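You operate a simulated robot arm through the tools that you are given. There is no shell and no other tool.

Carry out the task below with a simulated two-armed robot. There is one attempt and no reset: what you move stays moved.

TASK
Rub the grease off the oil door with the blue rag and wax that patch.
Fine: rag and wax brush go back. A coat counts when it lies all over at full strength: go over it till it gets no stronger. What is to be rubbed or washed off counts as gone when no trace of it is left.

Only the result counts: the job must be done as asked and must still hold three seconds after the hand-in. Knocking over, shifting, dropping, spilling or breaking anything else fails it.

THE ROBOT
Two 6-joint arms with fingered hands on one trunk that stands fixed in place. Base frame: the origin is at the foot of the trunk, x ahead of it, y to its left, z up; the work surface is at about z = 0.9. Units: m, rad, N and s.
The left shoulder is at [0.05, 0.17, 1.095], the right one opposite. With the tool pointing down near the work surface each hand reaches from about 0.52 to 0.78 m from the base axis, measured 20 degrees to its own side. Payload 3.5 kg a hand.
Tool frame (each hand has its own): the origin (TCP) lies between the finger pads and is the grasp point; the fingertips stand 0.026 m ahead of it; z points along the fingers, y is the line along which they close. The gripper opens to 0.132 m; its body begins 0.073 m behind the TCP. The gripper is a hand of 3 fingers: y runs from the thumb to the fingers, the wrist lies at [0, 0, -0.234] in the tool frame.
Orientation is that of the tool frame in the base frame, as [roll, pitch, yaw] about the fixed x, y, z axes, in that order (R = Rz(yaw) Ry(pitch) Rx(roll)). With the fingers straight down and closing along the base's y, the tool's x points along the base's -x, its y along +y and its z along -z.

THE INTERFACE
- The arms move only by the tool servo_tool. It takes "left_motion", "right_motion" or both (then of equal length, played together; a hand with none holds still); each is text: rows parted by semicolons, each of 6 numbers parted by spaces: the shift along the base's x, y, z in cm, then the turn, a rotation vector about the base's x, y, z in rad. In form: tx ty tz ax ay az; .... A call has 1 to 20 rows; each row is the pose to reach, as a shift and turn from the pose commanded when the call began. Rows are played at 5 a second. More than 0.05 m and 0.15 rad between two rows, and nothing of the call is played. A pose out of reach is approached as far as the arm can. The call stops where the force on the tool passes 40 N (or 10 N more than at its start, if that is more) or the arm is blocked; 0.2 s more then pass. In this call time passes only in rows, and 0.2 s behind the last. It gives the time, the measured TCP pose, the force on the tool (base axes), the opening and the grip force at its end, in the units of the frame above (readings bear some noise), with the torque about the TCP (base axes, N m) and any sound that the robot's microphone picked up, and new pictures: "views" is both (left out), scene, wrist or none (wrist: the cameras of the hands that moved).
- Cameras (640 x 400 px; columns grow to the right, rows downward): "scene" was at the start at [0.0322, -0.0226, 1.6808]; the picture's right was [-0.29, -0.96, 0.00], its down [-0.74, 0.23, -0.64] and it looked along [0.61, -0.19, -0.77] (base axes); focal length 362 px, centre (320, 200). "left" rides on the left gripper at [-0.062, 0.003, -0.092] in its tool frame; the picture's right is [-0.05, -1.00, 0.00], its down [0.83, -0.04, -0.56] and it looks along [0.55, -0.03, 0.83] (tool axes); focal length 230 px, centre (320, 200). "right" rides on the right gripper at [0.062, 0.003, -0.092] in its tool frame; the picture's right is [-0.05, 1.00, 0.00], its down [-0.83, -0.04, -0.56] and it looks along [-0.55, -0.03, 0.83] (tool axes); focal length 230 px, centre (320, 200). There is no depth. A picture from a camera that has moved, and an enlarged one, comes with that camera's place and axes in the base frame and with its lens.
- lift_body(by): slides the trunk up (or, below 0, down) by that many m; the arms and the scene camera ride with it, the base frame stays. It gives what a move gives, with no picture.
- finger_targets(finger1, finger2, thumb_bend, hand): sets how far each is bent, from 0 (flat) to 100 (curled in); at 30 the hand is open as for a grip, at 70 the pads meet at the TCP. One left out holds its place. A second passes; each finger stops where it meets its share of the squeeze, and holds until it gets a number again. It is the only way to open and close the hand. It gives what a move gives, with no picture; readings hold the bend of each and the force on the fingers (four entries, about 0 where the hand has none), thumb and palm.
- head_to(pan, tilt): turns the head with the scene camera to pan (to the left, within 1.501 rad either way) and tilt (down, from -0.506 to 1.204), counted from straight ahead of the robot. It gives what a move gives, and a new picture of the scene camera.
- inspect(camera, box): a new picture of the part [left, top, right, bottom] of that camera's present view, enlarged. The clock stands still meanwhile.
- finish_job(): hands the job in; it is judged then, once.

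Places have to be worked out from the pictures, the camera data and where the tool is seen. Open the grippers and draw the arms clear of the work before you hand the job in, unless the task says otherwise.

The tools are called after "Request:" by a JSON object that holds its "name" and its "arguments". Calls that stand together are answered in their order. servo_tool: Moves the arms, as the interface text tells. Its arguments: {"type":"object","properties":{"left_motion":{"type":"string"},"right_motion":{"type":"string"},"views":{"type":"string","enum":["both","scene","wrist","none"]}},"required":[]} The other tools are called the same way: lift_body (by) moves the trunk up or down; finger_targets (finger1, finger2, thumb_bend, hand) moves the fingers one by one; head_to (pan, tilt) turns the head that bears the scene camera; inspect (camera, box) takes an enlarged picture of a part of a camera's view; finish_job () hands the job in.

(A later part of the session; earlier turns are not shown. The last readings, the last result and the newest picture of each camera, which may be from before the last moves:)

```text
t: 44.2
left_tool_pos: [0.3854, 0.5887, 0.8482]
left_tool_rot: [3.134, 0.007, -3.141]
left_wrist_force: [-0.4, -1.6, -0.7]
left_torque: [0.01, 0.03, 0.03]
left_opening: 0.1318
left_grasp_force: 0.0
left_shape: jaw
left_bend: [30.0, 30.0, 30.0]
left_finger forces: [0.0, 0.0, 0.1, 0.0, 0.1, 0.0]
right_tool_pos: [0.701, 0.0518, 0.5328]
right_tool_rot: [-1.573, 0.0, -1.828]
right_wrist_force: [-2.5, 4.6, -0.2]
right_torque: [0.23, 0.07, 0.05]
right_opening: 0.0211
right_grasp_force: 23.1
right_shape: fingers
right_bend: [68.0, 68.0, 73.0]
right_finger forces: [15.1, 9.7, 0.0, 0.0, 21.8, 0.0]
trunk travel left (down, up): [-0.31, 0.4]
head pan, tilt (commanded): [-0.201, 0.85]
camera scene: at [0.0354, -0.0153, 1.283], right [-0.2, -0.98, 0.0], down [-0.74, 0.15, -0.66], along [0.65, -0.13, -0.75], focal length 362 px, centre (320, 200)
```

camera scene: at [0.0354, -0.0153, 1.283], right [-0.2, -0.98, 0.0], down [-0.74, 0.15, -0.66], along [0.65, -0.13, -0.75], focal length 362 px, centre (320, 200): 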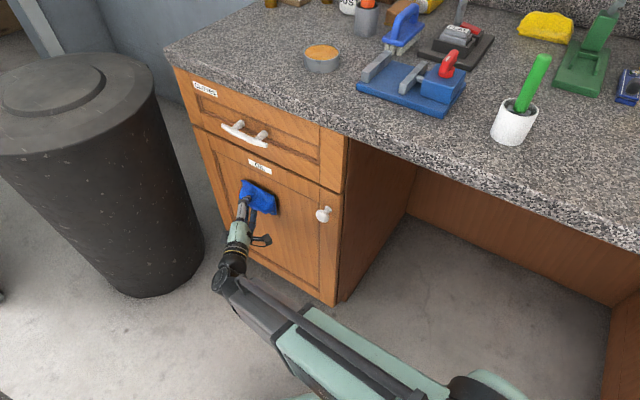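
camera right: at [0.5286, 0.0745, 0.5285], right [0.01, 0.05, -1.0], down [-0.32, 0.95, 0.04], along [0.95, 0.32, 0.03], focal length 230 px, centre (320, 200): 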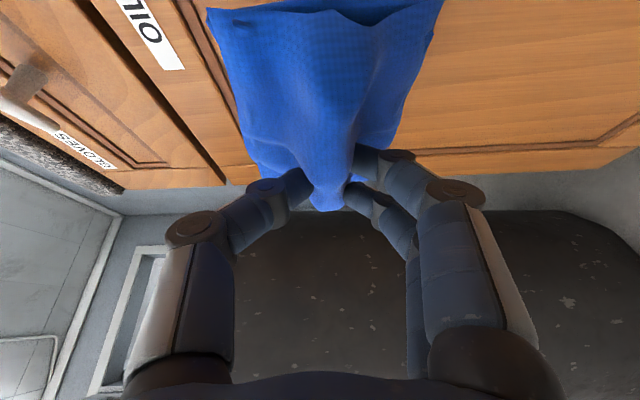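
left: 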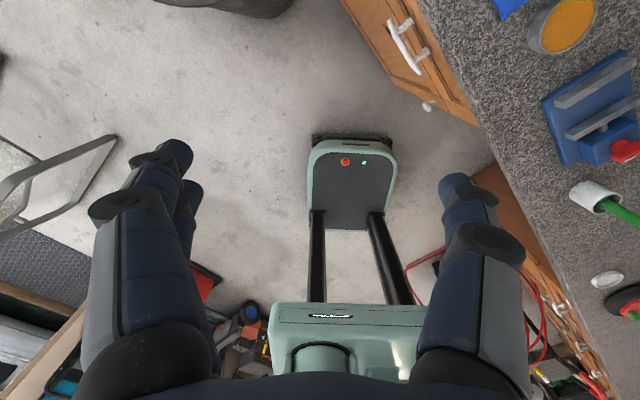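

Contact force is light and even now. I'll back off 13 cm along the normal and check the patch once more.

Request:
{"name": "servo_tool", "arguments": {"right_motion": "-2.4 2.4 0 0 0 0; -4.8 4.8 0 0 0 0; -7.1 7.1 0 0 0 0; -9.5 9.5 0 0 0 0", "views": "both"}}

Request:
{"name": "inspect", "arguments": {"camera": "scene", "box": [230, 150, 310, 220]}}

```text
t: 45.2
left_tool_pos: [0.3854, 0.5878, 0.8479]
left_tool_rot: [3.134, 0.004, 3.14]
left_wrist_force: [0.3, 1.2, 0.8]
left_torque: [-0.01, 0.0, 0.01]
left_opening: 0.1317
left_grasp_force: 0.0
left_shape: jaw
left_bend: [30.0, 30.0, 30.0]
left_finger forces: [0.0, 0.0, 0.0, 0.0, 0.0, 0.1]
right_tool_pos: [0.606, 0.1454, 0.5323]
right_tool_rot: [-1.573, 0.0, -1.828]
right_wrist_force: [-0.4, -0.1, -0.3]
right_torque: [0.01, -0.01, -0.05]
right_opening: 0.0204
right_grasp_force: 21.8
right_shape: fingers
right_bend: [67.0, 67.0, 73.0]
right_finger forces: [11.0, 11.1, 0.0, 0.1, 21.5, 0.0]
trunk travel left (down, up): [-0.31, 0.4]
head pan, tilt (commanded): [-0.201, 0.85]
camera scene: at [0.0356, -0.0156, 1.283], right [-0.2, -0.98, 0.0], down [-0.74, 0.15, -0.66], along [0.65, -0.13, -0.75], focal length 362 px, centre (320, 200)
camera right: at [0.5013, 0.1093, 0.5305], right [0.01, 0.05, -1.0], down [-0.32, 0.94, 0.04], along [0.95, 0.32, 0.03], focal length 230 px, centre (320, 200)
```

scene: 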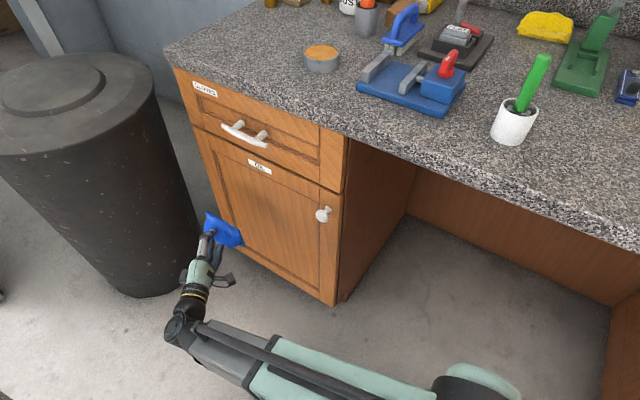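
right: 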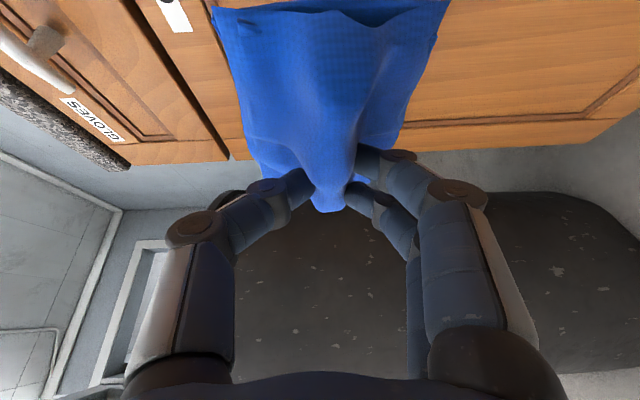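

```text
5.71 times, centred on (270, 185) of scene
camera zoom: at [0.0356, -0.0156, 1.283], right [-0.2, -0.98, 0.0], down [-0.74, 0.15, -0.66], along [0.65, -0.13, -0.75], focal length 2069 px, centre (606, 286)
```

zoom: 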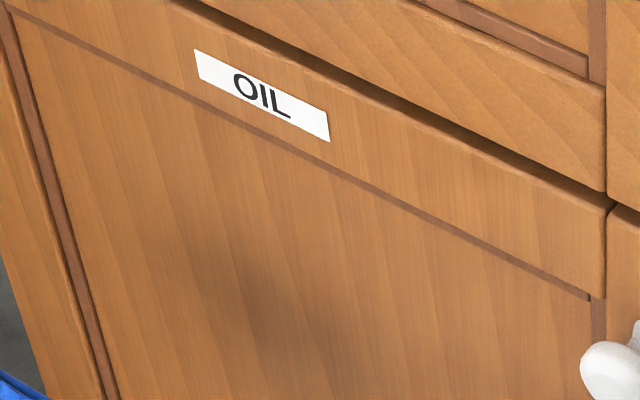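

The patch is clean; the faint shade is only the hand's shadow. Now I raise the trunk back up to return the rag.

Request:
{"name": "lift_body", "arguments": {"by": 0.4}}

Request:
{"name": "servo_tool", "arguments": {"right_motion": "0 0 3 0 0 0; 0 0 6 0 0 0; 0 -1 9 0 0 0; -0.5 -2 12 0 0 0; -0.6 -2.7 12.1 0 0 0", "views": "scene"}}

Request:
{"name": "servo_tool", "arguments": {"right_motion": "0 0 0 0.0926 0.0926 0; 0 0 0 0.1851 0.1851 0; 0 0 0 0.2777 0.2777 0; 0 0 0 0.3702 0.3702 0; 0 0 0 0.4628 0.4628 0; 0 0 0 0.5554 0.5554 0; 0 0 0 0.6479 0.6479 0; 0 0 0 0.7405 0.7405 0; 0 0 0 0.833 0.833 0; 0 0 0 0.9256 0.9256 0; 0 0 0 1.0181 1.0181 0; 0 0 0 1.1107 1.1107 0", "views": "both"}}

```text
t: 49.0
left_tool_pos: [0.3852, 0.5885, 1.2484]
left_tool_rot: [3.134, 0.006, -3.141]
left_wrist_force: [-1.0, -0.2, -0.3]
left_torque: [-0.02, -0.02, -0.01]
left_opening: 0.1317
left_grasp_force: 0.0
left_shape: jaw
left_bend: [30.0, 30.0, 30.0]
left_finger forces: [0.0, 0.0, 0.1, 0.0, 0.1, 0.1]
right_tool_pos: [0.6064, 0.1462, 0.9334]
right_tool_rot: [-1.573, 0.0, -1.829]
right_wrist_force: [0.5, -0.3, -1.8]
right_torque: [0.06, 0.01, -0.01]
right_opening: 0.0203
right_grasp_force: 21.5
right_shape: fingers
right_bend: [67.0, 67.0, 73.0]
right_finger forces: [10.8, 11.1, 0.0, 0.0, 21.5, 0.0]
trunk travel left (down, up): [-0.71, 0.0]
head pan, tilt (commanded): [-0.201, 0.85]
```

```text
t: 50.2
left_tool_pos: [0.3855, 0.5885, 1.2481]
left_tool_rot: [3.135, 0.004, 3.141]
left_wrist_force: [-1.1, 0.2, 0.3]
left_torque: [-0.02, 0.0, 0.0]
left_opening: 0.1317
left_grasp_force: 0.0
left_shape: jaw
left_bend: [30.0, 30.0, 30.0]
left_finger forces: [0.1, 0.1, 0.0, 0.0, 0.0, 0.1]
right_tool_pos: [0.6009, 0.1189, 1.0545]
right_tool_rot: [-1.574, 0.0, -1.829]
right_wrist_force: [0.9, 0.1, 0.2]
right_torque: [0.04, 0.02, 0.02]
right_opening: 0.0203
right_grasp_force: 21.8
right_shape: fingers
right_bend: [67.0, 66.0, 73.0]
right_finger forces: [11.0, 11.1, 0.0, 0.0, 21.7, 0.0]
trunk travel left (down, up): [-0.71, 0.0]
head pan, tilt (commanded): [-0.201, 0.85]
camera scene: at [0.0357, -0.0156, 1.683], right [-0.2, -0.98, 0.0], down [-0.74, 0.15, -0.66], along [0.65, -0.13, -0.75], focal length 362 px, centre (320, 200)
```

scene: 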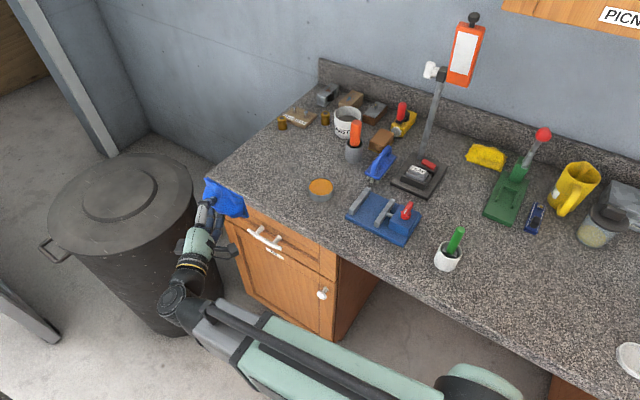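

```text
t: 52.8
left_tool_pos: [0.3858, 0.5869, 1.2485]
left_tool_rot: [3.135, 0.006, -3.142]
left_wrist_force: [0.6, -1.3, 0.5]
left_torque: [0.02, 0.01, -0.02]
left_opening: 0.132
left_grasp_force: 0.1
left_shape: jaw
left_bend: [30.0, 30.0, 30.0]
left_finger forces: [0.0, 0.0, 0.0, 0.1, 0.1, 0.1]
right_tool_pos: [0.6008, 0.1184, 1.0542]
right_tool_rot: [3.136, 0.529, -2.355]
right_wrist_force: [-0.1, -0.9, -0.5]
right_torque: [0.0, -0.01, 0.01]
right_opening: 0.0202
right_grasp_force: 21.9
right_shape: fingers
right_bend: [67.0, 66.0, 74.0]
right_finger forces: [10.6, 11.5, 0.0, 0.0, 22.0, 0.0]
trunk travel left (down, up): [-0.71, 0.0]
head pan, tilt (commanded): [-0.201, 0.85]
camera scene: at [0.0358, -0.0157, 1.683], right [-0.2, -0.98, 0.0], down [-0.74, 0.15, -0.66], along [0.65, -0.13, -0.75], focal length 362 px, centre (320, 200)
camera right: at [0.5283, 0.0497, 1.1036], right [-0.68, 0.74, 0.03], down [0.34, 0.28, 0.9], along [0.65, 0.62, -0.44], focal length 230 px, centre (320, 200)
```

scene: 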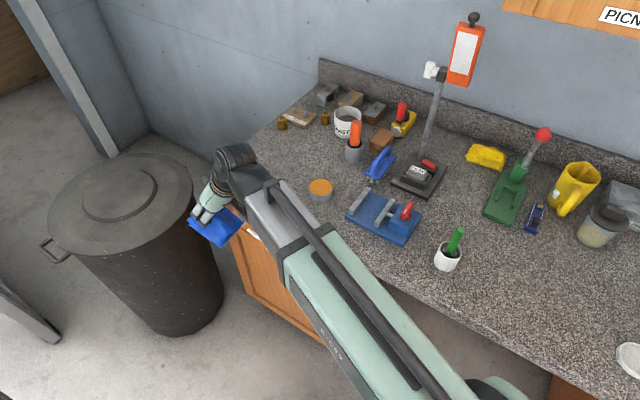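
right: 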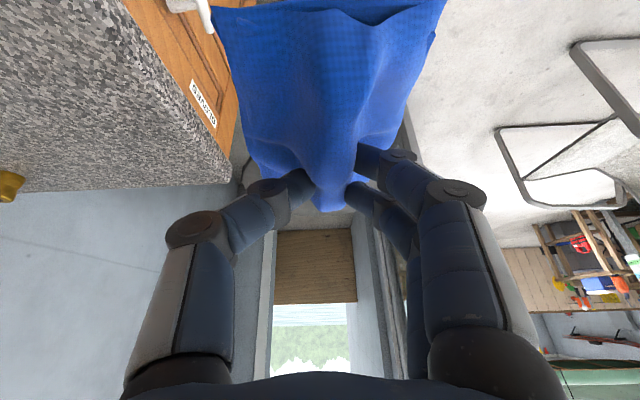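

The rag has turned only slightly in the grip. I'll carry it back over its original place, high above the tin, then compare with the original picture.

Request:
{"name": "servo_tool", "arguments": {"right_motion": "2.8 -2.8 0.5 0 0 0; 5.5 -5.5 0.5 0 0 0; 8.3 -8.3 0.5 0 0 0; 11 -11.1 0.5 0 0 0; 13.8 -13.9 0.5 0 0 0; 16.5 -16.6 0 0 0 0; 19.3 -19.4 -1 0 0 0; 20 -18.6 -3 0 0 0.03; 20.5 -18.2 -5 0 0 0.06", "views": "both"}}

Request:
{"name": "head_to", "arguments": {"pan": -0.298, "tilt": 0.878}}

Request:
{"name": "inspect", "arguments": {"camera": "scene", "box": [225, 140, 325, 203]}}

```text
t: 54.8
left_tool_pos: [0.3867, 0.587, 1.2477]
left_tool_rot: [3.134, 0.006, 3.142]
left_wrist_force: [-0.2, -0.5, 0.5]
left_torque: [-0.02, -0.01, 0.0]
left_opening: 0.132
left_grasp_force: 0.0
left_shape: jaw
left_bend: [30.0, 30.0, 30.0]
left_finger forces: [0.1, 0.0, 0.0, 0.1, 0.0, 0.0]
right_tool_pos: [0.8058, -0.0632, 1.0035]
right_tool_rot: [3.137, 0.528, -2.297]
right_wrist_force: [-0.3, 0.5, -0.4]
right_torque: [0.01, -0.02, 0.01]
right_opening: 0.0207
right_grasp_force: 21.9
right_shape: fingers
right_bend: [67.0, 66.0, 74.0]
right_finger forces: [10.6, 11.3, 0.0, 0.1, 21.9, 0.0]
trunk travel left (down, up): [-0.71, 0.0]
head pan, tilt (commanded): [-0.201, 0.85]
camera scene: at [0.036, -0.0159, 1.683], right [-0.2, -0.98, 0.0], down [-0.74, 0.15, -0.66], along [0.65, -0.13, -0.75], focal length 362 px, centre (320, 200)
camera right: at [0.7377, -0.1369, 1.0531], right [-0.72, 0.7, 0.03], down [0.32, 0.3, 0.9], along [0.62, 0.65, -0.44], focal length 230 px, centre (320, 200)
```

scene: 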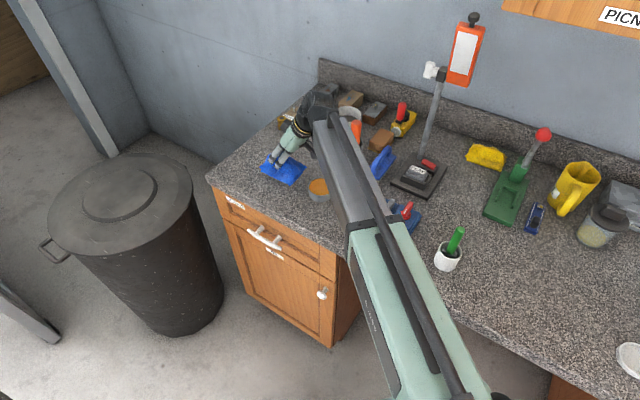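
right: 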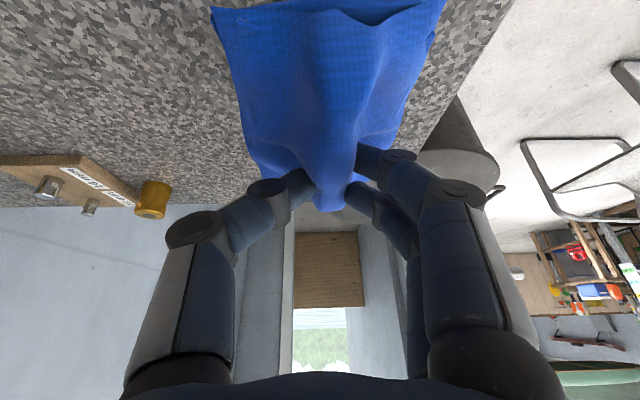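

```text
t: 55.5
left_tool_pos: [0.3855, 0.5883, 1.2477]
left_tool_rot: [3.135, 0.005, -3.142]
left_wrist_force: [-0.3, 0.2, -0.1]
left_torque: [-0.01, 0.01, -0.02]
left_opening: 0.1318
left_grasp_force: 0.1
left_shape: jaw
left_bend: [30.0, 30.0, 30.0]
left_finger forces: [0.0, 0.1, 0.0, 0.0, 0.1, 0.0]
right_tool_pos: [0.8061, -0.0634, 1.0038]
right_tool_rot: [3.139, 0.527, -2.297]
right_wrist_force: [0.4, 0.2, -1.4]
right_torque: [0.01, -0.04, -0.01]
right_opening: 0.0206
right_grasp_force: 22.1
right_shape: fingers
right_bend: [67.0, 66.0, 74.0]
right_finger forces: [10.6, 11.4, 0.0, 0.1, 22.0, 0.0]
trunk travel left (down, up): [-0.71, 0.0]
head pan, tilt (commanded): [-0.298, 0.878]
camera scene: at [0.0323, -0.0225, 1.6808], right [-0.29, -0.96, 0.0], down [-0.74, 0.23, -0.64], along [0.61, -0.19, -0.77], focal length 362 px, centre (320, 200)
```

scene: 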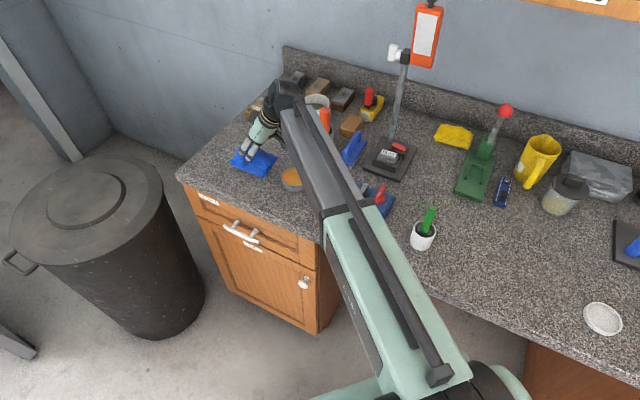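

```text
6.35 times, centred on (275, 172) of scene
camera zoom: at [0.0323, -0.0225, 1.6808], right [-0.29, -0.96, 0.0], down [-0.74, 0.23, -0.64], along [0.61, -0.19, -0.77], focal length 2299 px, centre (606, 381)
```

zoom: 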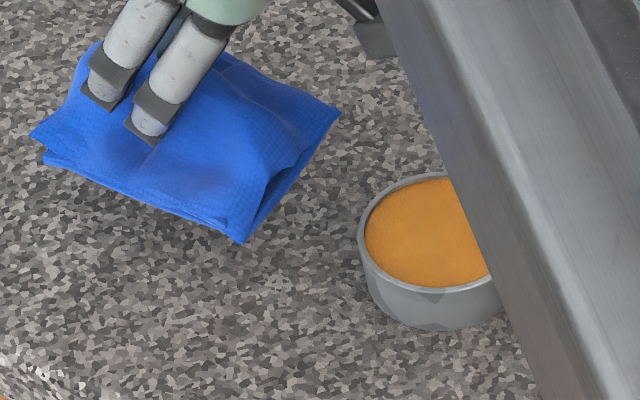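

The predicted landing corners match the original position within a few millimetres. I'll lower straight down and stop at light contact.

Request:
{"name": "servo_tool", "arguments": {"right_motion": "0 0 -1.5 0 0 0; 0 0 -3 0 0 0; 0.1 0.2 -4 0 0 0; 0.1 0.2 -4.5 0 0 0; 0.1 0.2 -4.8 0 0 0", "views": "none"}}

Request:
{"name": "inspect", "arguments": {"camera": "scene", "box": [225, 140, 325, 203]}}

```text
t: 56.7
left_tool_pos: [0.3855, 0.588, 1.2477]
left_tool_rot: [3.134, 0.005, -3.141]
left_wrist_force: [-0.3, 0.2, -0.6]
left_torque: [-0.02, -0.01, 0.01]
left_opening: 0.132
left_grasp_force: 0.1
left_shape: jaw
left_bend: [30.0, 30.0, 30.0]
left_finger forces: [0.1, 0.0, 0.0, 0.0, 0.1, 0.0]
right_tool_pos: [0.8064, -0.0608, 0.9558]
right_tool_rot: [3.139, 0.528, -2.297]
right_wrist_force: [-0.8, -0.6, -0.5]
right_torque: [0.03, 0.0, 0.01]
right_opening: 0.0203
right_grasp_force: 21.9
right_shape: fingers
right_bend: [67.0, 66.0, 74.0]
right_finger forces: [10.5, 11.3, 0.1, 0.0, 22.0, 0.0]
trunk travel left (down, up): [-0.71, 0.0]
head pan, tilt (commanded): [-0.298, 0.878]
```

```text
6.35 times, centred on (275, 172) of scene
camera zoom: at [0.0324, -0.0225, 1.6808], right [-0.29, -0.96, 0.0], down [-0.74, 0.23, -0.64], along [0.61, -0.19, -0.77], focal length 2299 px, centre (606, 381)
```

zoom: 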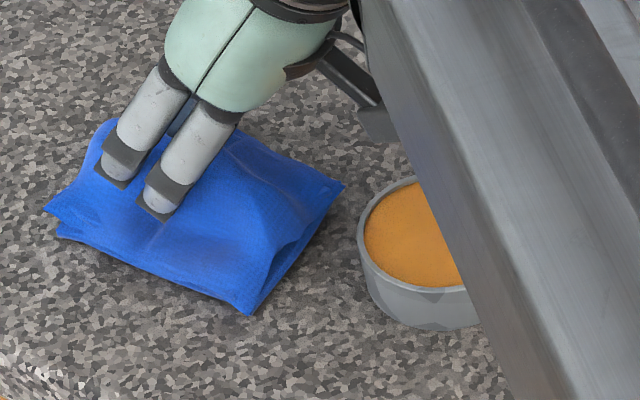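

Not touching yet. I'll creep down a couple of millimetres more until light contact.

Request:
{"name": "servo_tool", "arguments": {"right_motion": "0 0 -0.1 0 0 0; 0 0 -0.2 0 0 0; 0 0 -0.3 0 0 0; 0 0 -0.4 0 0 0", "views": "none"}}

Request:
{"name": "inspect", "arguments": {"camera": "scene", "box": [225, 140, 325, 203]}}

```text
t: 57.7
left_tool_pos: [0.3851, 0.5878, 1.2488]
left_tool_rot: [3.134, 0.006, -3.141]
left_wrist_force: [-0.4, -0.5, -0.2]
left_torque: [0.0, -0.03, -0.01]
left_opening: 0.1318
left_grasp_force: 0.1
left_shape: jaw
left_bend: [30.0, 30.0, 30.0]
left_finger forces: [0.1, 0.1, 0.0, 0.1, 0.0, 0.1]
right_tool_pos: [0.8087, -0.0613, 0.9514]
right_tool_rot: [3.141, 0.528, -2.296]
right_wrist_force: [2.7, -1.4, 5.7]
right_torque: [0.12, 0.08, -0.04]
right_opening: 0.0203
right_grasp_force: 21.9
right_shape: fingers
right_bend: [67.0, 66.0, 74.0]
right_finger forces: [10.6, 10.1, 0.0, 0.0, 23.4, 0.0]
trunk travel left (down, up): [-0.71, 0.0]
head pan, tilt (commanded): [-0.298, 0.878]
```

```text
6.35 times, centred on (275, 172) of scene
camera zoom: at [0.032, -0.0226, 1.6809], right [-0.29, -0.96, 0.0], down [-0.74, 0.23, -0.64], along [0.61, -0.19, -0.77], focal length 2299 px, centre (606, 381)
```

zoom: 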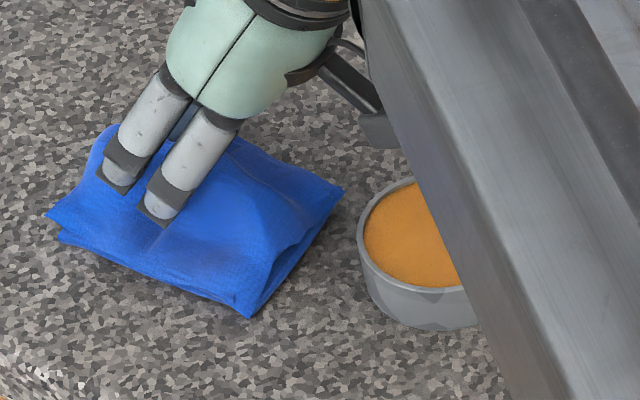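

Light contact (6 N). The rag sits where it was, so I'll open the hand fully and then draw back along the finger axis.

Request:
{"name": "finger_targets", "arguments": {"hand": "right", "finger1": 30, "finger2": 30, "thumb_bend": 30}}

Request:
{"name": "servo_tool", "arguments": {"right_motion": "-1 -1 2.5 0 0 0; -2 -2 5 0 0 0; -3.5 -3.5 8.7 0 0 0; -5 -5 12 0 0 0", "views": "both"}}

Request:
{"name": "inspect", "arguments": {"camera": "scene", "box": [225, 140, 325, 203]}}

```text
t: 58.7
left_tool_pos: [0.3856, 0.5877, 1.2482]
left_tool_rot: [3.135, 0.006, 3.141]
left_wrist_force: [-0.7, 0.1, -0.1]
left_torque: [-0.01, 0.03, -0.02]
left_opening: 0.1321
left_grasp_force: 0.2
left_shape: jaw
left_bend: [30.0, 30.0, 30.0]
left_finger forces: [0.0, 0.0, 0.0, 0.0, 0.0, 0.0]
right_tool_pos: [0.8068, -0.0612, 0.9516]
right_tool_rot: [3.139, 0.527, -2.296]
right_wrist_force: [-0.3, 0.4, 0.0]
right_torque: [-0.03, -0.04, -0.04]
right_opening: 0.1339
right_grasp_force: 0.1
right_shape: fingers
right_bend: [30.0, 30.0, 30.0]
right_finger forces: [0.1, 0.0, 0.0, 0.1, 0.1, 0.0]
trunk travel left (down, up): [-0.71, 0.0]
head pan, tilt (commanded): [-0.298, 0.878]
```

```text
t: 59.7
left_tool_pos: [0.3854, 0.5873, 1.2485]
left_tool_rot: [3.133, 0.007, -3.141]
left_wrist_force: [-0.9, 0.5, 0.3]
left_torque: [-0.01, -0.02, -0.04]
left_opening: 0.1323
left_grasp_force: 0.1
left_shape: jaw
left_bend: [30.0, 30.0, 30.0]
left_finger forces: [0.0, 0.0, 0.0, 0.0, 0.0, 0.0]
right_tool_pos: [0.757, -0.1092, 1.0726]
right_tool_rot: [3.138, 0.527, -2.297]
right_wrist_force: [0.0, -0.7, 0.5]
right_torque: [0.01, -0.02, 0.03]
right_opening: 0.1342
right_grasp_force: 0.2
right_shape: fingers
right_bend: [30.0, 30.0, 30.0]
right_finger forces: [0.0, 0.0, 0.0, 0.0, 0.0, 0.0]
trunk travel left (down, up): [-0.71, 0.0]
head pan, tilt (commanded): [-0.298, 0.878]
camera scene: at [0.0319, -0.0226, 1.6808], right [-0.29, -0.96, 0.0], down [-0.74, 0.23, -0.64], along [0.61, -0.19, -0.77], focal length 362 px, centre (320, 200)
camera right: at [0.6885, -0.1833, 1.1213], right [-0.72, 0.69, 0.03], down [0.32, 0.3, 0.9], along [0.62, 0.65, -0.44], focal length 230 px, centre (320, 200)
```

scene: 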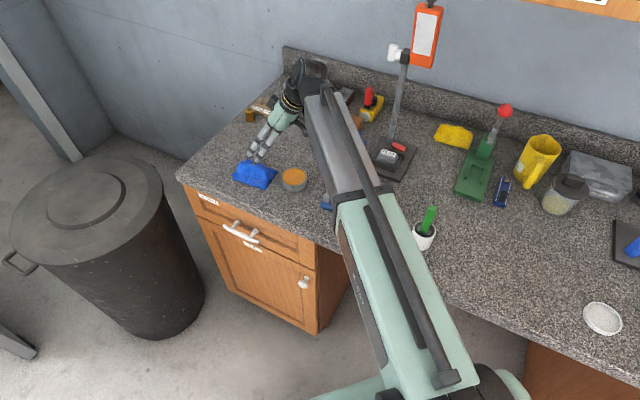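
right: 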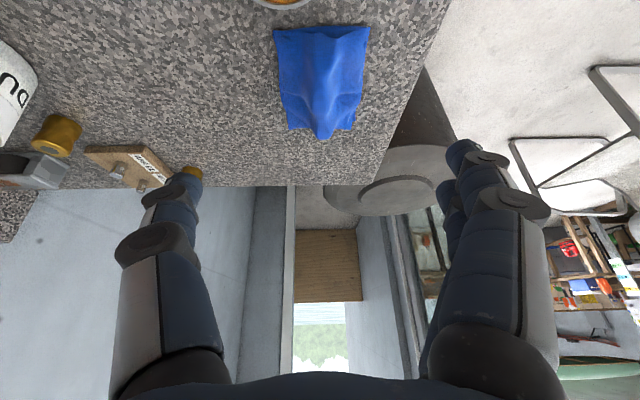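

```text
6.35 times, centred on (275, 172) of scene
camera zoom: at [0.0319, -0.0226, 1.6808], right [-0.29, -0.96, 0.0], down [-0.74, 0.23, -0.64], along [0.61, -0.19, -0.77], focal length 2299 px, centre (606, 381)
```

zoom: 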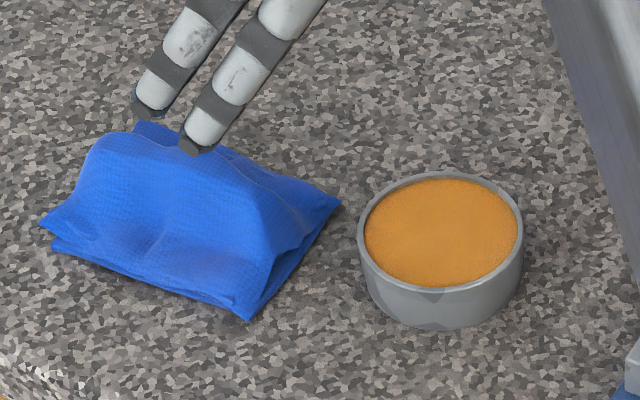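

The rag is back within about a centimetre of its original place. Next I'll go to the green-handled flat brush with the same hand orientation (30° tilt), to a hover point 10 cm short of it.

Request:
{"name": "servo_tool", "arguments": {"right_motion": "-3 -2.9 3 0 0 -0.01; -6 -5.7 6 0 0 -0.02; -9 -8.6 8 0 0 -0.03; -12.3 -11.7 10 0 0 -0.04; -15.6 -14.9 10 0 0 -0.05; -18.9 -18 10 0 0 -0.06; -22.2 -21.1 10 0 0 -0.06; -25.5 -24.3 10 0 0 -0.06; -28.8 -27.4 10 0 0 -0.06; -32.1 -30.6 10 0 0 -0.06; -35.4 -33.7 10 0 0 -0.06; -35.4 -33.7 7 0 0 -0.06; -35.4 -33.7 3.4 0 0 -0.06", "views": "both"}}

Request:
{"name": "inspect", "arguments": {"camera": "scene", "box": [225, 140, 325, 203]}}

```text
refused: row 1 steps farther than a row can; nothing moved
```

```text
6.35 times, centred on (275, 172) of scene
camera zoom: at [0.0319, -0.0226, 1.6808], right [-0.29, -0.96, 0.0], down [-0.74, 0.23, -0.64], along [0.61, -0.19, -0.77], focal length 2299 px, centre (606, 381)
```

zoom: 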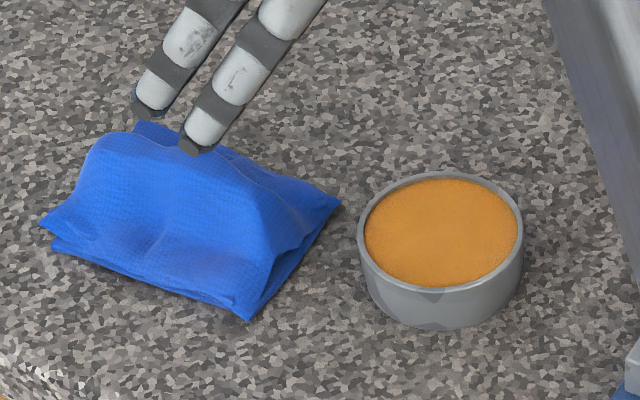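

Row one was slightly over the step limit; I'll resend with shorter first steps.

Request:
{"name": "servo_tool", "arguments": {"right_motion": "-1.5 -1.4 3 0 0 -0.01; -4 -3.8 6 0 0 -0.02; -7 -6.6 8 0 0 -0.03; -10 -9.5 10 0 0 -0.04; -13.3 -12.7 10 0 0 -0.05; -16.6 -15.8 10 0 0 -0.06; -19.9 -19 10 0 0 -0.06; -23.2 -22.1 10 0 0 -0.06; -26.5 -25.2 10 0 0 -0.06; -29.5 -28.1 10 0 0 -0.06; -32.5 -31 10 0 0 -0.06; -35.4 -33.7 10 0 0 -0.06; -35.4 -33.7 7 0 0 -0.06; -35.4 -33.7 3.4 0 0 -0.06", "views": "both"}}

```text
t: 62.7
left_tool_pos: [0.3848, 0.587, 1.2477]
left_tool_rot: [3.133, 0.004, 3.14]
left_wrist_force: [0.3, 0.4, 0.8]
left_torque: [0.02, -0.01, -0.01]
left_opening: 0.1318
left_grasp_force: 0.1
left_shape: jaw
left_bend: [30.0, 30.0, 30.0]
left_finger forces: [0.0, 0.1, 0.1, 0.1, 0.0, 0.0]
right_tool_pos: [0.4392, -0.4095, 1.1352]
right_tool_rot: [3.122, 0.518, -2.386]
right_wrist_force: [0.8, 0.1, -0.4]
right_torque: [0.01, -0.01, -0.03]
right_opening: 0.1342
right_grasp_force: 0.0
right_shape: fingers
right_bend: [30.0, 30.0, 30.0]
right_finger forces: [0.0, 0.1, 0.0, 0.0, 0.1, 0.0]
right hand out of reach, approached as far as the arm can: row 12, 13, 14
trunk travel left (down, up): [-0.71, 0.0]
head pan, tilt (commanded): [-0.298, 0.878]
camera scene: at [0.0324, -0.0227, 1.6809], right [-0.29, -0.96, 0.0], down [-0.74, 0.23, -0.64], along [0.61, -0.19, -0.77], focal length 362 px, centre (320, 200)
camera right: at [0.3647, -0.477, 1.1855], right [-0.66, 0.75, 0.04], down [0.36, 0.27, 0.89], along [0.66, 0.6, -0.45], focal length 230 px, centre (320, 200)
```

scene: 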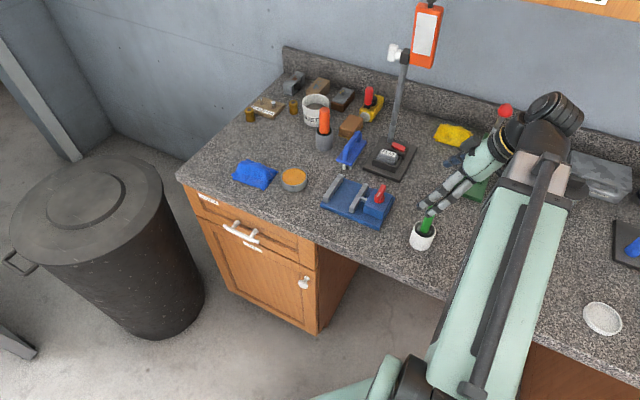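
right: 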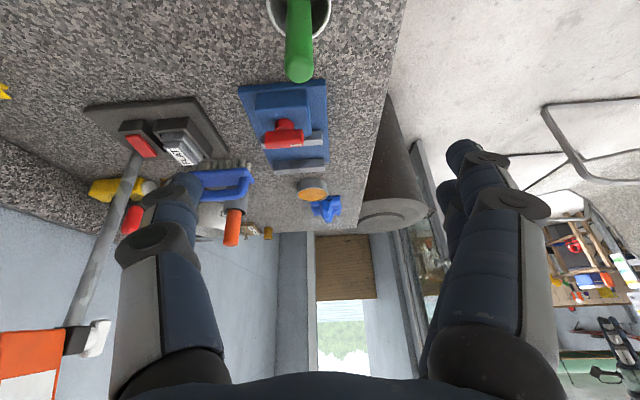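

The hand stopped just above the brush because the arm is too folded. From here the wrist camera looks steeply into the white cup, so I'll zoom in on it, and on the orange one too.

Request:
{"name": "inspect", "arguments": {"camera": "right", "box": [250, 0, 350, 90]}}

Request:
{"name": "inspect", "arguments": {"camera": "right", "box": [190, 160, 290, 250]}}

Request:
{"name": "inspect", "arguments": {"camera": "scene", "box": [390, 170, 470, 260]}}

```text
4.44 times, centred on (300, 45) of right
camera zoom: at [0.3647, -0.477, 1.1855], right [-0.66, 0.75, 0.04], down [0.36, 0.27, 0.89], along [0.66, 0.6, -0.45], focal length 1022 px, centre (409, 889)
```

zoom: 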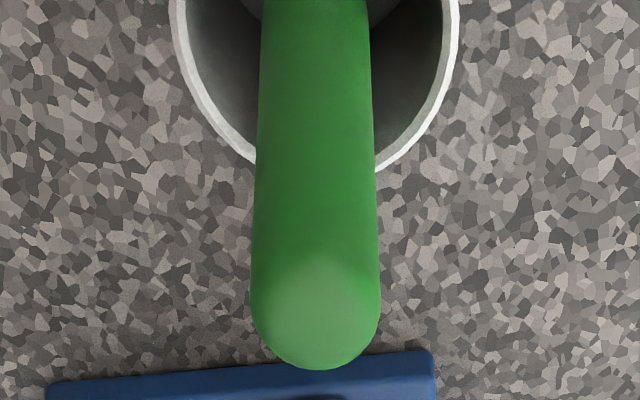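

```text
4.44 times, centred on (240, 205) of right
camera zoom: at [0.3647, -0.477, 1.1855], right [-0.66, 0.75, 0.04], down [0.36, 0.27, 0.89], along [0.66, 0.6, -0.45], focal length 1022 px, centre (676, 178)
```

zoom: 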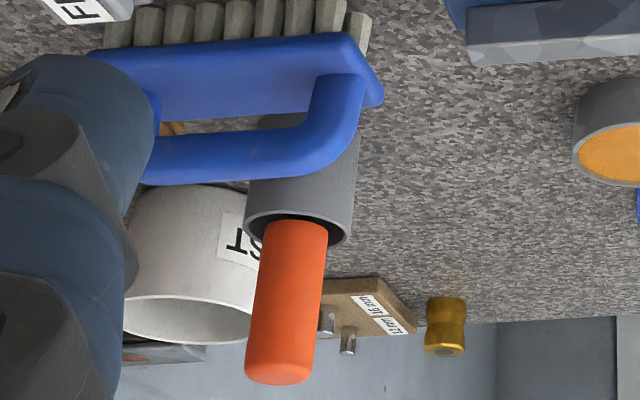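

```text
4.44 times, centred on (430, 215) of scene
camera zoom: at [0.0324, -0.0227, 1.6809], right [-0.29, -0.96, 0.0], down [-0.74, 0.23, -0.64], along [0.61, -0.19, -0.77], focal length 1609 px, centre (-169, 133)
```

zoom: 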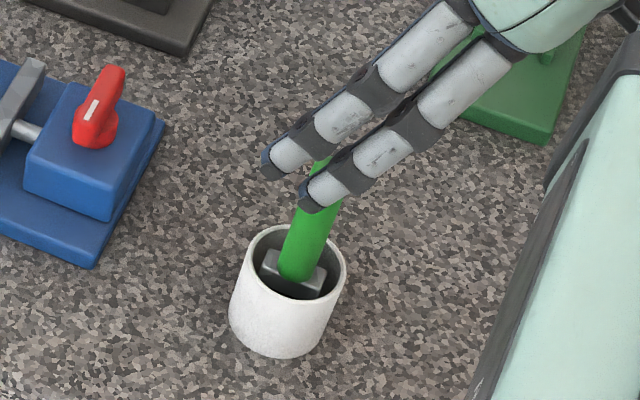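

The white cup holds a flat brush with a metal ferrule on a green handle. To reach it comfortably I'll raise the hand 20 cm and then lower the trunk 20 cm.

Request:
{"name": "servo_tool", "arguments": {"right_motion": "0 0 5 0 0 0; 0 0 10 0 0 0; 0 0 15 0 0 0; 0 0 20 0 0 0", "views": "none"}}

Request:
{"name": "lift_body", "arguments": {"by": -0.2}}

Request:
{"name": "servo_tool", "arguments": {"right_motion": "0 0 -0.5 0 0 0", "views": "both"}}

```text
t: 63.7
left_tool_pos: [0.3853, 0.5879, 1.2478]
left_tool_rot: [3.134, 0.006, -3.141]
left_wrist_force: [0.2, -0.3, 0.3]
left_torque: [-0.03, 0.01, -0.01]
left_opening: 0.1319
left_grasp_force: 0.0
left_shape: jaw
left_bend: [30.0, 30.0, 30.0]
left_finger forces: [0.1, 0.1, 0.0, 0.0, 0.1, 0.1]
right_tool_pos: [0.4648, -0.4058, 1.2987]
right_tool_rot: [-3.131, 0.532, -2.356]
right_wrist_force: [-0.4, 0.3, 0.6]
right_torque: [0.0, 0.05, 0.02]
right_opening: 0.1341
right_grasp_force: 0.0
right_shape: fingers
right_bend: [30.0, 30.0, 30.0]
right_finger forces: [0.0, 0.0, 0.1, 0.0, 0.0, 0.1]
right hand out of reach, approached as far as the arm can: row 3, 4
trunk travel left (down, up): [-0.71, 0.0]
head pan, tilt (commanded): [-0.298, 0.878]
```

```text
t: 65.8
left_tool_pos: [0.3851, 0.5877, 1.0487]
left_tool_rot: [3.135, 0.005, -3.141]
left_wrist_force: [-0.9, 0.8, 1.0]
left_torque: [-0.01, -0.04, -0.01]
left_opening: 0.132
left_grasp_force: 0.0
left_shape: jaw
left_bend: [30.0, 30.0, 30.0]
left_finger forces: [0.0, 0.0, 0.0, 0.0, 0.0, 0.0]
right_tool_pos: [0.4645, -0.404, 1.097]
right_tool_rot: [-3.132, 0.532, -2.356]
right_wrist_force: [-0.7, 0.0, -0.2]
right_torque: [0.01, 0.01, 0.01]
right_opening: 0.1343
right_grasp_force: 0.1
right_shape: fingers
right_bend: [30.0, 30.0, 30.0]
right_finger forces: [0.0, 0.0, 0.1, 0.0, 0.1, 0.0]
trunk travel left (down, up): [-0.51, 0.2]
head pan, tilt (commanded): [-0.298, 0.878]
```

```text
t: 66.2
left_tool_pos: [0.3863, 0.5863, 1.0492]
left_tool_rot: [3.135, 0.005, 3.14]
left_wrist_force: [0.4, -0.4, -0.3]
left_torque: [0.01, -0.02, 0.03]
left_opening: 0.1318
left_grasp_force: 0.1
left_shape: jaw
left_bend: [30.0, 30.0, 30.0]
left_finger forces: [0.1, 0.0, 0.0, 0.0, 0.0, 0.0]
right_tool_pos: [0.4654, -0.4049, 1.0926]
right_tool_rot: [-3.131, 0.532, -2.356]
right_wrist_force: [-0.2, 0.9, -0.4]
right_torque: [0.0, -0.02, 0.02]
right_opening: 0.1338
right_grasp_force: 0.0
right_shape: fingers
right_bend: [30.0, 30.0, 30.0]
right_finger forces: [0.1, 0.1, 0.0, 0.0, 0.0, 0.0]
trunk travel left (down, up): [-0.51, 0.2]
head pan, tilt (commanded): [-0.298, 0.878]
camera scene: at [0.0322, -0.0226, 1.4809], right [-0.29, -0.96, 0.0], down [-0.74, 0.23, -0.64], along [0.61, -0.19, -0.77], focal length 362 px, centre (320, 200)
camera right: at [0.3912, -0.4727, 1.1417], right [-0.67, 0.74, 0.02], down [0.33, 0.28, 0.9], along [0.66, 0.61, -0.43], focal length 230 px, centre (320, 200)
```

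scene: 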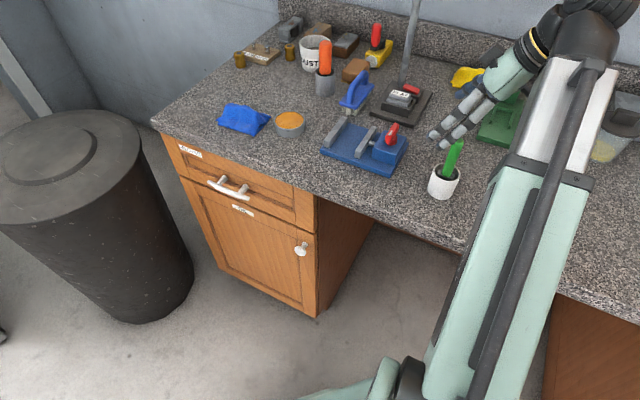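
right: 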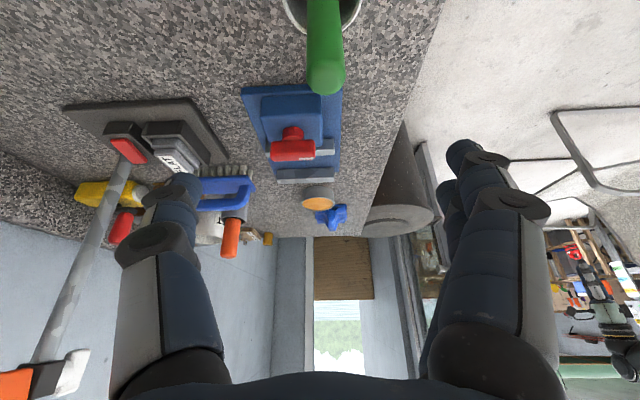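

I'll zoom in on the brush from the lowered scene camera to refine its position before descending over it.

Request:
{"name": "inspect", "arguments": {"camera": "scene", "box": [410, 125, 490, 210]}}

Request:
{"name": "inspect", "arguments": {"camera": "right", "box": [260, 0, 380, 110]}}

```text
4.71 times, centred on (450, 168) of scene
camera zoom: at [0.0322, -0.0226, 1.4809], right [-0.29, -0.96, 0.0], down [-0.74, 0.23, -0.64], along [0.61, -0.19, -0.77], focal length 1704 px, centre (-292, 353)
```

zoom: 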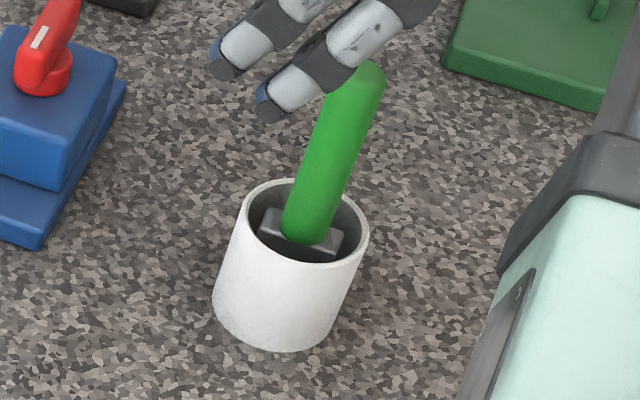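

```text
3.64 times, centred on (320, 55) of right
camera zoom: at [0.3912, -0.4727, 1.1417], right [-0.67, 0.74, 0.02], down [0.33, 0.28, 0.9], along [0.66, 0.61, -0.43], focal length 837 px, centre (320, 727)
```

zoom: 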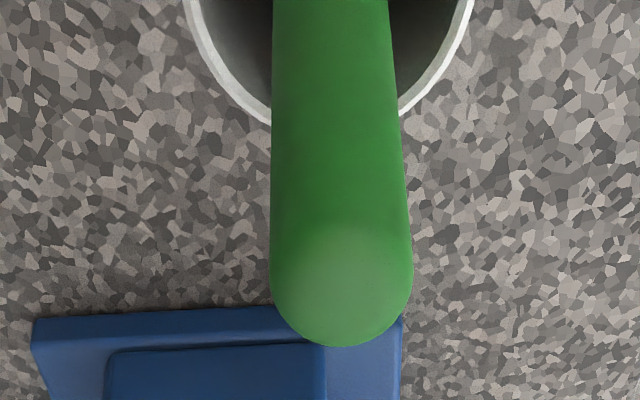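

The brush stands at about (0.445, -0.417), handle top near z 1.045, cup rim near 0.95. I'll centre over it and come partway down, then check.

Request:
{"name": "servo_tool", "arguments": {"right_motion": "-1 -0.6 0 0 0 0; -2.04 -1.2 0 0 0 0; -2.04 -1.2 -2 0 0 0; -2.04 -1.2 -4 0 0 0", "views": "both"}}

Request:
{"name": "inspect", "arguments": {"camera": "scene", "box": [400, 115, 490, 210]}}

```text
t: 67.2
left_tool_pos: [0.3855, 0.588, 1.0478]
left_tool_rot: [3.134, 0.004, 3.141]
left_wrist_force: [0.8, -0.4, 0.0]
left_torque: [-0.02, 0.01, 0.01]
left_opening: 0.1322
left_grasp_force: 0.1
left_shape: jaw
left_bend: [30.0, 30.0, 30.0]
left_finger forces: [0.0, 0.0, 0.0, 0.0, 0.0, 0.0]
right_tool_pos: [0.4448, -0.4168, 1.0535]
right_tool_rot: [-3.132, 0.534, -2.357]
right_wrist_force: [-0.4, 0.2, -0.2]
right_torque: [0.0, 0.02, 0.01]
right_opening: 0.134
right_grasp_force: 0.0
right_shape: fingers
right_bend: [30.0, 30.0, 30.0]
right_finger forces: [0.1, 0.1, 0.1, 0.0, 0.1, 0.1]
right hand out of reach, approached as far as the arm can: row 2
trunk travel left (down, up): [-0.51, 0.2]
head pan, tilt (commanded): [-0.298, 0.878]
camera scene: at [0.0322, -0.0226, 1.4809], right [-0.29, -0.96, 0.0], down [-0.74, 0.23, -0.64], along [0.61, -0.19, -0.77], focal length 362 px, centre (320, 200)
camera right: at [0.3708, -0.4849, 1.1017], right [-0.67, 0.74, 0.02], down [0.33, 0.28, 0.9], along [0.66, 0.61, -0.43], focal length 230 px, centre (320, 200)
```

scene: 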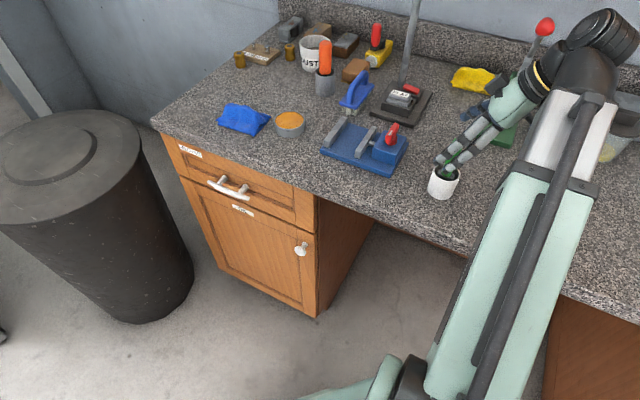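
right: 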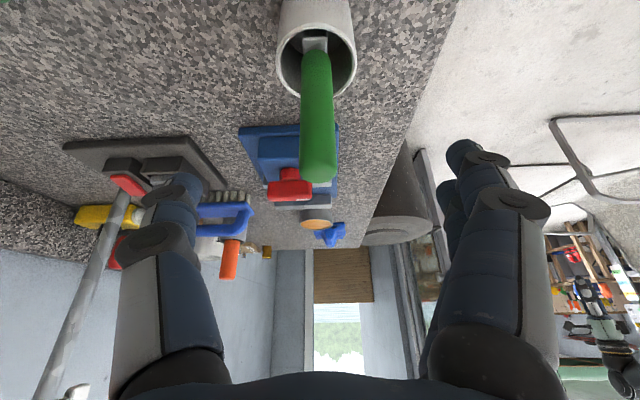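

```text
4.21 times, centred on (445, 162) of scene
camera zoom: at [0.0322, -0.0226, 1.4809], right [-0.29, -0.96, 0.0], down [-0.74, 0.23, -0.64], along [0.61, -0.19, -0.77], focal length 1524 px, centre (-206, 358)
```

zoom: 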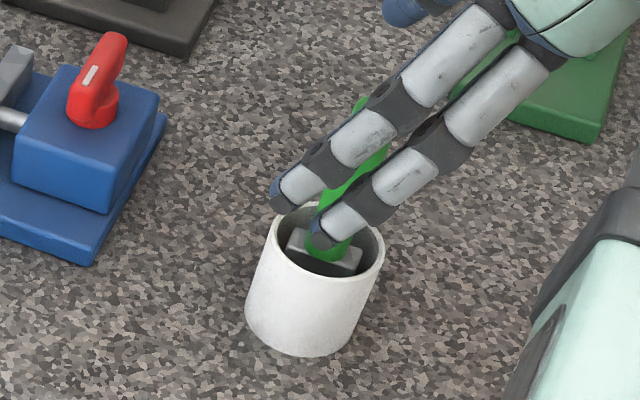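

The handle sits centred between thumb and fingers. I'll zoom into the cup for the brush head, then come down the rest.

Request:
{"name": "inspect", "arguments": {"camera": "right", "box": [260, 0, 380, 110]}}

Request:
{"name": "servo_tool", "arguments": {"right_motion": "0 0 -2 0 0 0; 0 0 -4 0 0 0; 0 0 -5 0 0 0", "views": "wrist"}}

Request:
{"name": "inspect", "arguments": {"camera": "scene", "box": [400, 115, 490, 210]}}

```text
3.64 times, centred on (320, 55) of right
camera zoom: at [0.3708, -0.4849, 1.1017], right [-0.67, 0.74, 0.02], down [0.33, 0.28, 0.9], along [0.66, 0.61, -0.43], focal length 837 px, centre (320, 727)
```

zoom: 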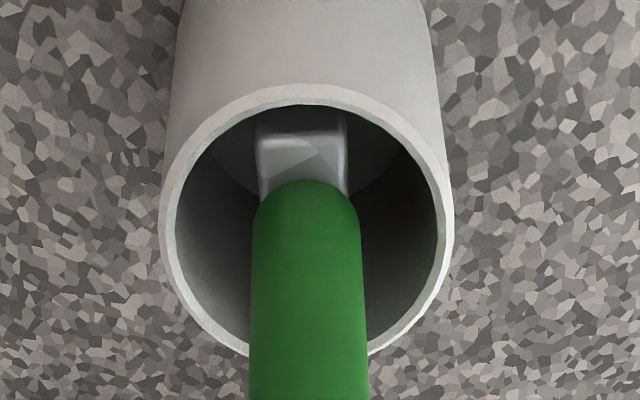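

```text
t: 68.0
left_tool_pos: [0.3852, 0.5885, 1.049]
left_tool_rot: [3.135, 0.005, -3.141]
left_wrist_force: [-0.6, 0.5, -0.4]
left_torque: [-0.03, -0.03, 0.02]
left_opening: 0.1319
left_grasp_force: 0.0
left_shape: jaw
left_bend: [30.0, 30.0, 30.0]
left_finger forces: [0.0, 0.1, 0.0, 0.0, 0.1, 0.1]
right_tool_pos: [0.4439, -0.4166, 1.0018]
right_tool_rot: [-3.132, 0.532, -2.356]
right_wrist_force: [0.0, 0.5, 0.3]
right_torque: [0.0, 0.01, 0.02]
right_opening: 0.1338
right_grasp_force: 0.1
right_shape: fingers
right_bend: [30.0, 30.0, 30.0]
right_finger forces: [0.1, 0.0, 0.0, 0.1, 0.1, 0.1]
trunk travel left (down, up): [-0.51, 0.2]
head pan, tilt (commanded): [-0.298, 0.878]
camera right: at [0.3703, -0.4849, 1.0514], right [-0.67, 0.74, 0.02], down [0.33, 0.28, 0.9], along [0.66, 0.61, -0.44], focal length 230 px, centre (320, 200)
```

right: 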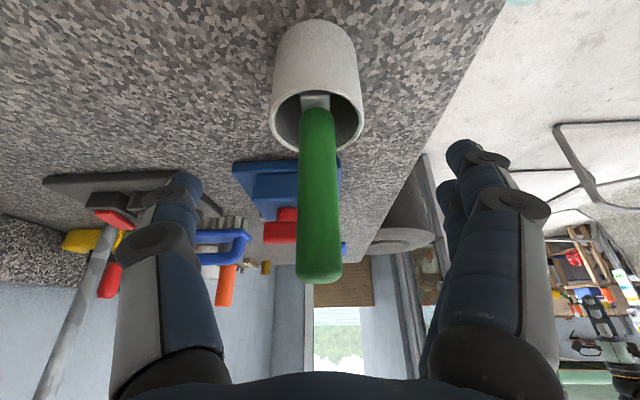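

```text
4.21 times, centred on (445, 162) of scene
camera zoom: at [0.0322, -0.0225, 1.4808], right [-0.29, -0.96, 0.0], down [-0.74, 0.23, -0.64], along [0.61, -0.19, -0.77], focal length 1524 px, centre (-206, 358)
```

zoom: 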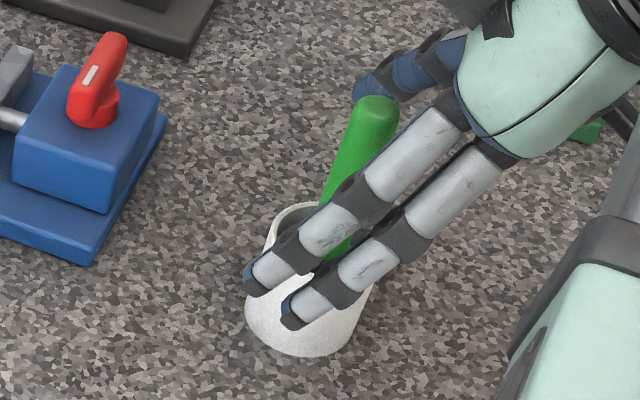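

TCP is on the handle with fingertips about 3 cm above the cup rim. I'll close the hand on the handle.

Request:
{"name": "finger_targets", "arguments": {"hand": "right", "finger1": 85, "finger2": 85, "thumb_bend": 85}}

Request:
{"name": "inspect", "arguments": {"camera": "right", "box": [160, 0, 520, 300]}}

Request:
{"name": "inspect", "arguments": {"camera": "scene", "box": [400, 115, 490, 210]}}

```text
t: 69.0
left_tool_pos: [0.3862, 0.5882, 1.0484]
left_tool_rot: [3.134, 0.005, -3.141]
left_wrist_force: [0.1, -0.2, 0.1]
left_torque: [0.02, 0.01, 0.0]
left_opening: 0.132
left_grasp_force: 0.0
left_shape: jaw
left_bend: [30.0, 30.0, 30.0]
left_finger forces: [0.0, 0.0, 0.0, 0.0, 0.1, 0.1]
right_tool_pos: [0.4456, -0.4184, 1.0029]
right_tool_rot: [-3.132, 0.532, -2.357]
right_wrist_force: [0.5, 4.9, 0.1]
right_torque: [0.14, 0.06, -0.03]
right_opening: 0.0022
right_grasp_force: 3.5
right_shape: fingers
right_bend: [73.0, 83.0, 77.0]
right_finger forces: [6.2, 0.0, 0.1, 0.0, 0.3, 0.1]
trunk travel left (down, up): [-0.51, 0.2]
head pan, tilt (commanded): [-0.298, 0.878]
```

```text
1.33 times, centred on (340, 150) of right
camera zoom: at [0.3708, -0.4841, 1.0515], right [-0.67, 0.74, 0.02], down [0.33, 0.28, 0.9], along [0.66, 0.61, -0.44], focal length 307 px, centre (293, 267)
```

zoom: 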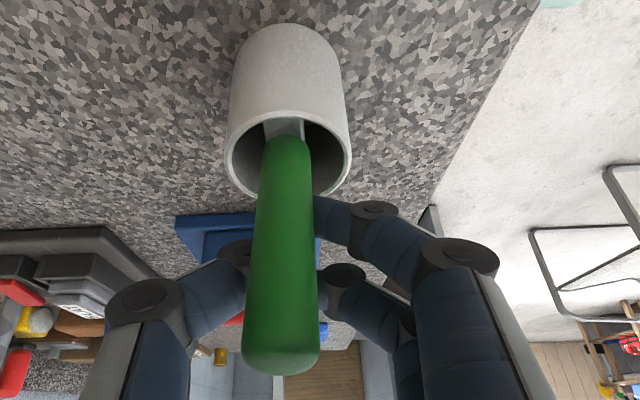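

```text
4.21 times, centred on (445, 162) of scene
camera zoom: at [0.0325, -0.0219, 1.4808], right [-0.29, -0.96, 0.0], down [-0.74, 0.23, -0.64], along [0.61, -0.19, -0.77], focal length 1524 px, centre (-206, 358)
```

zoom: 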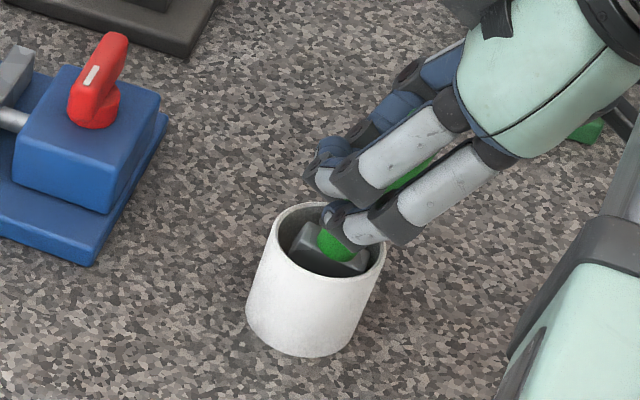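

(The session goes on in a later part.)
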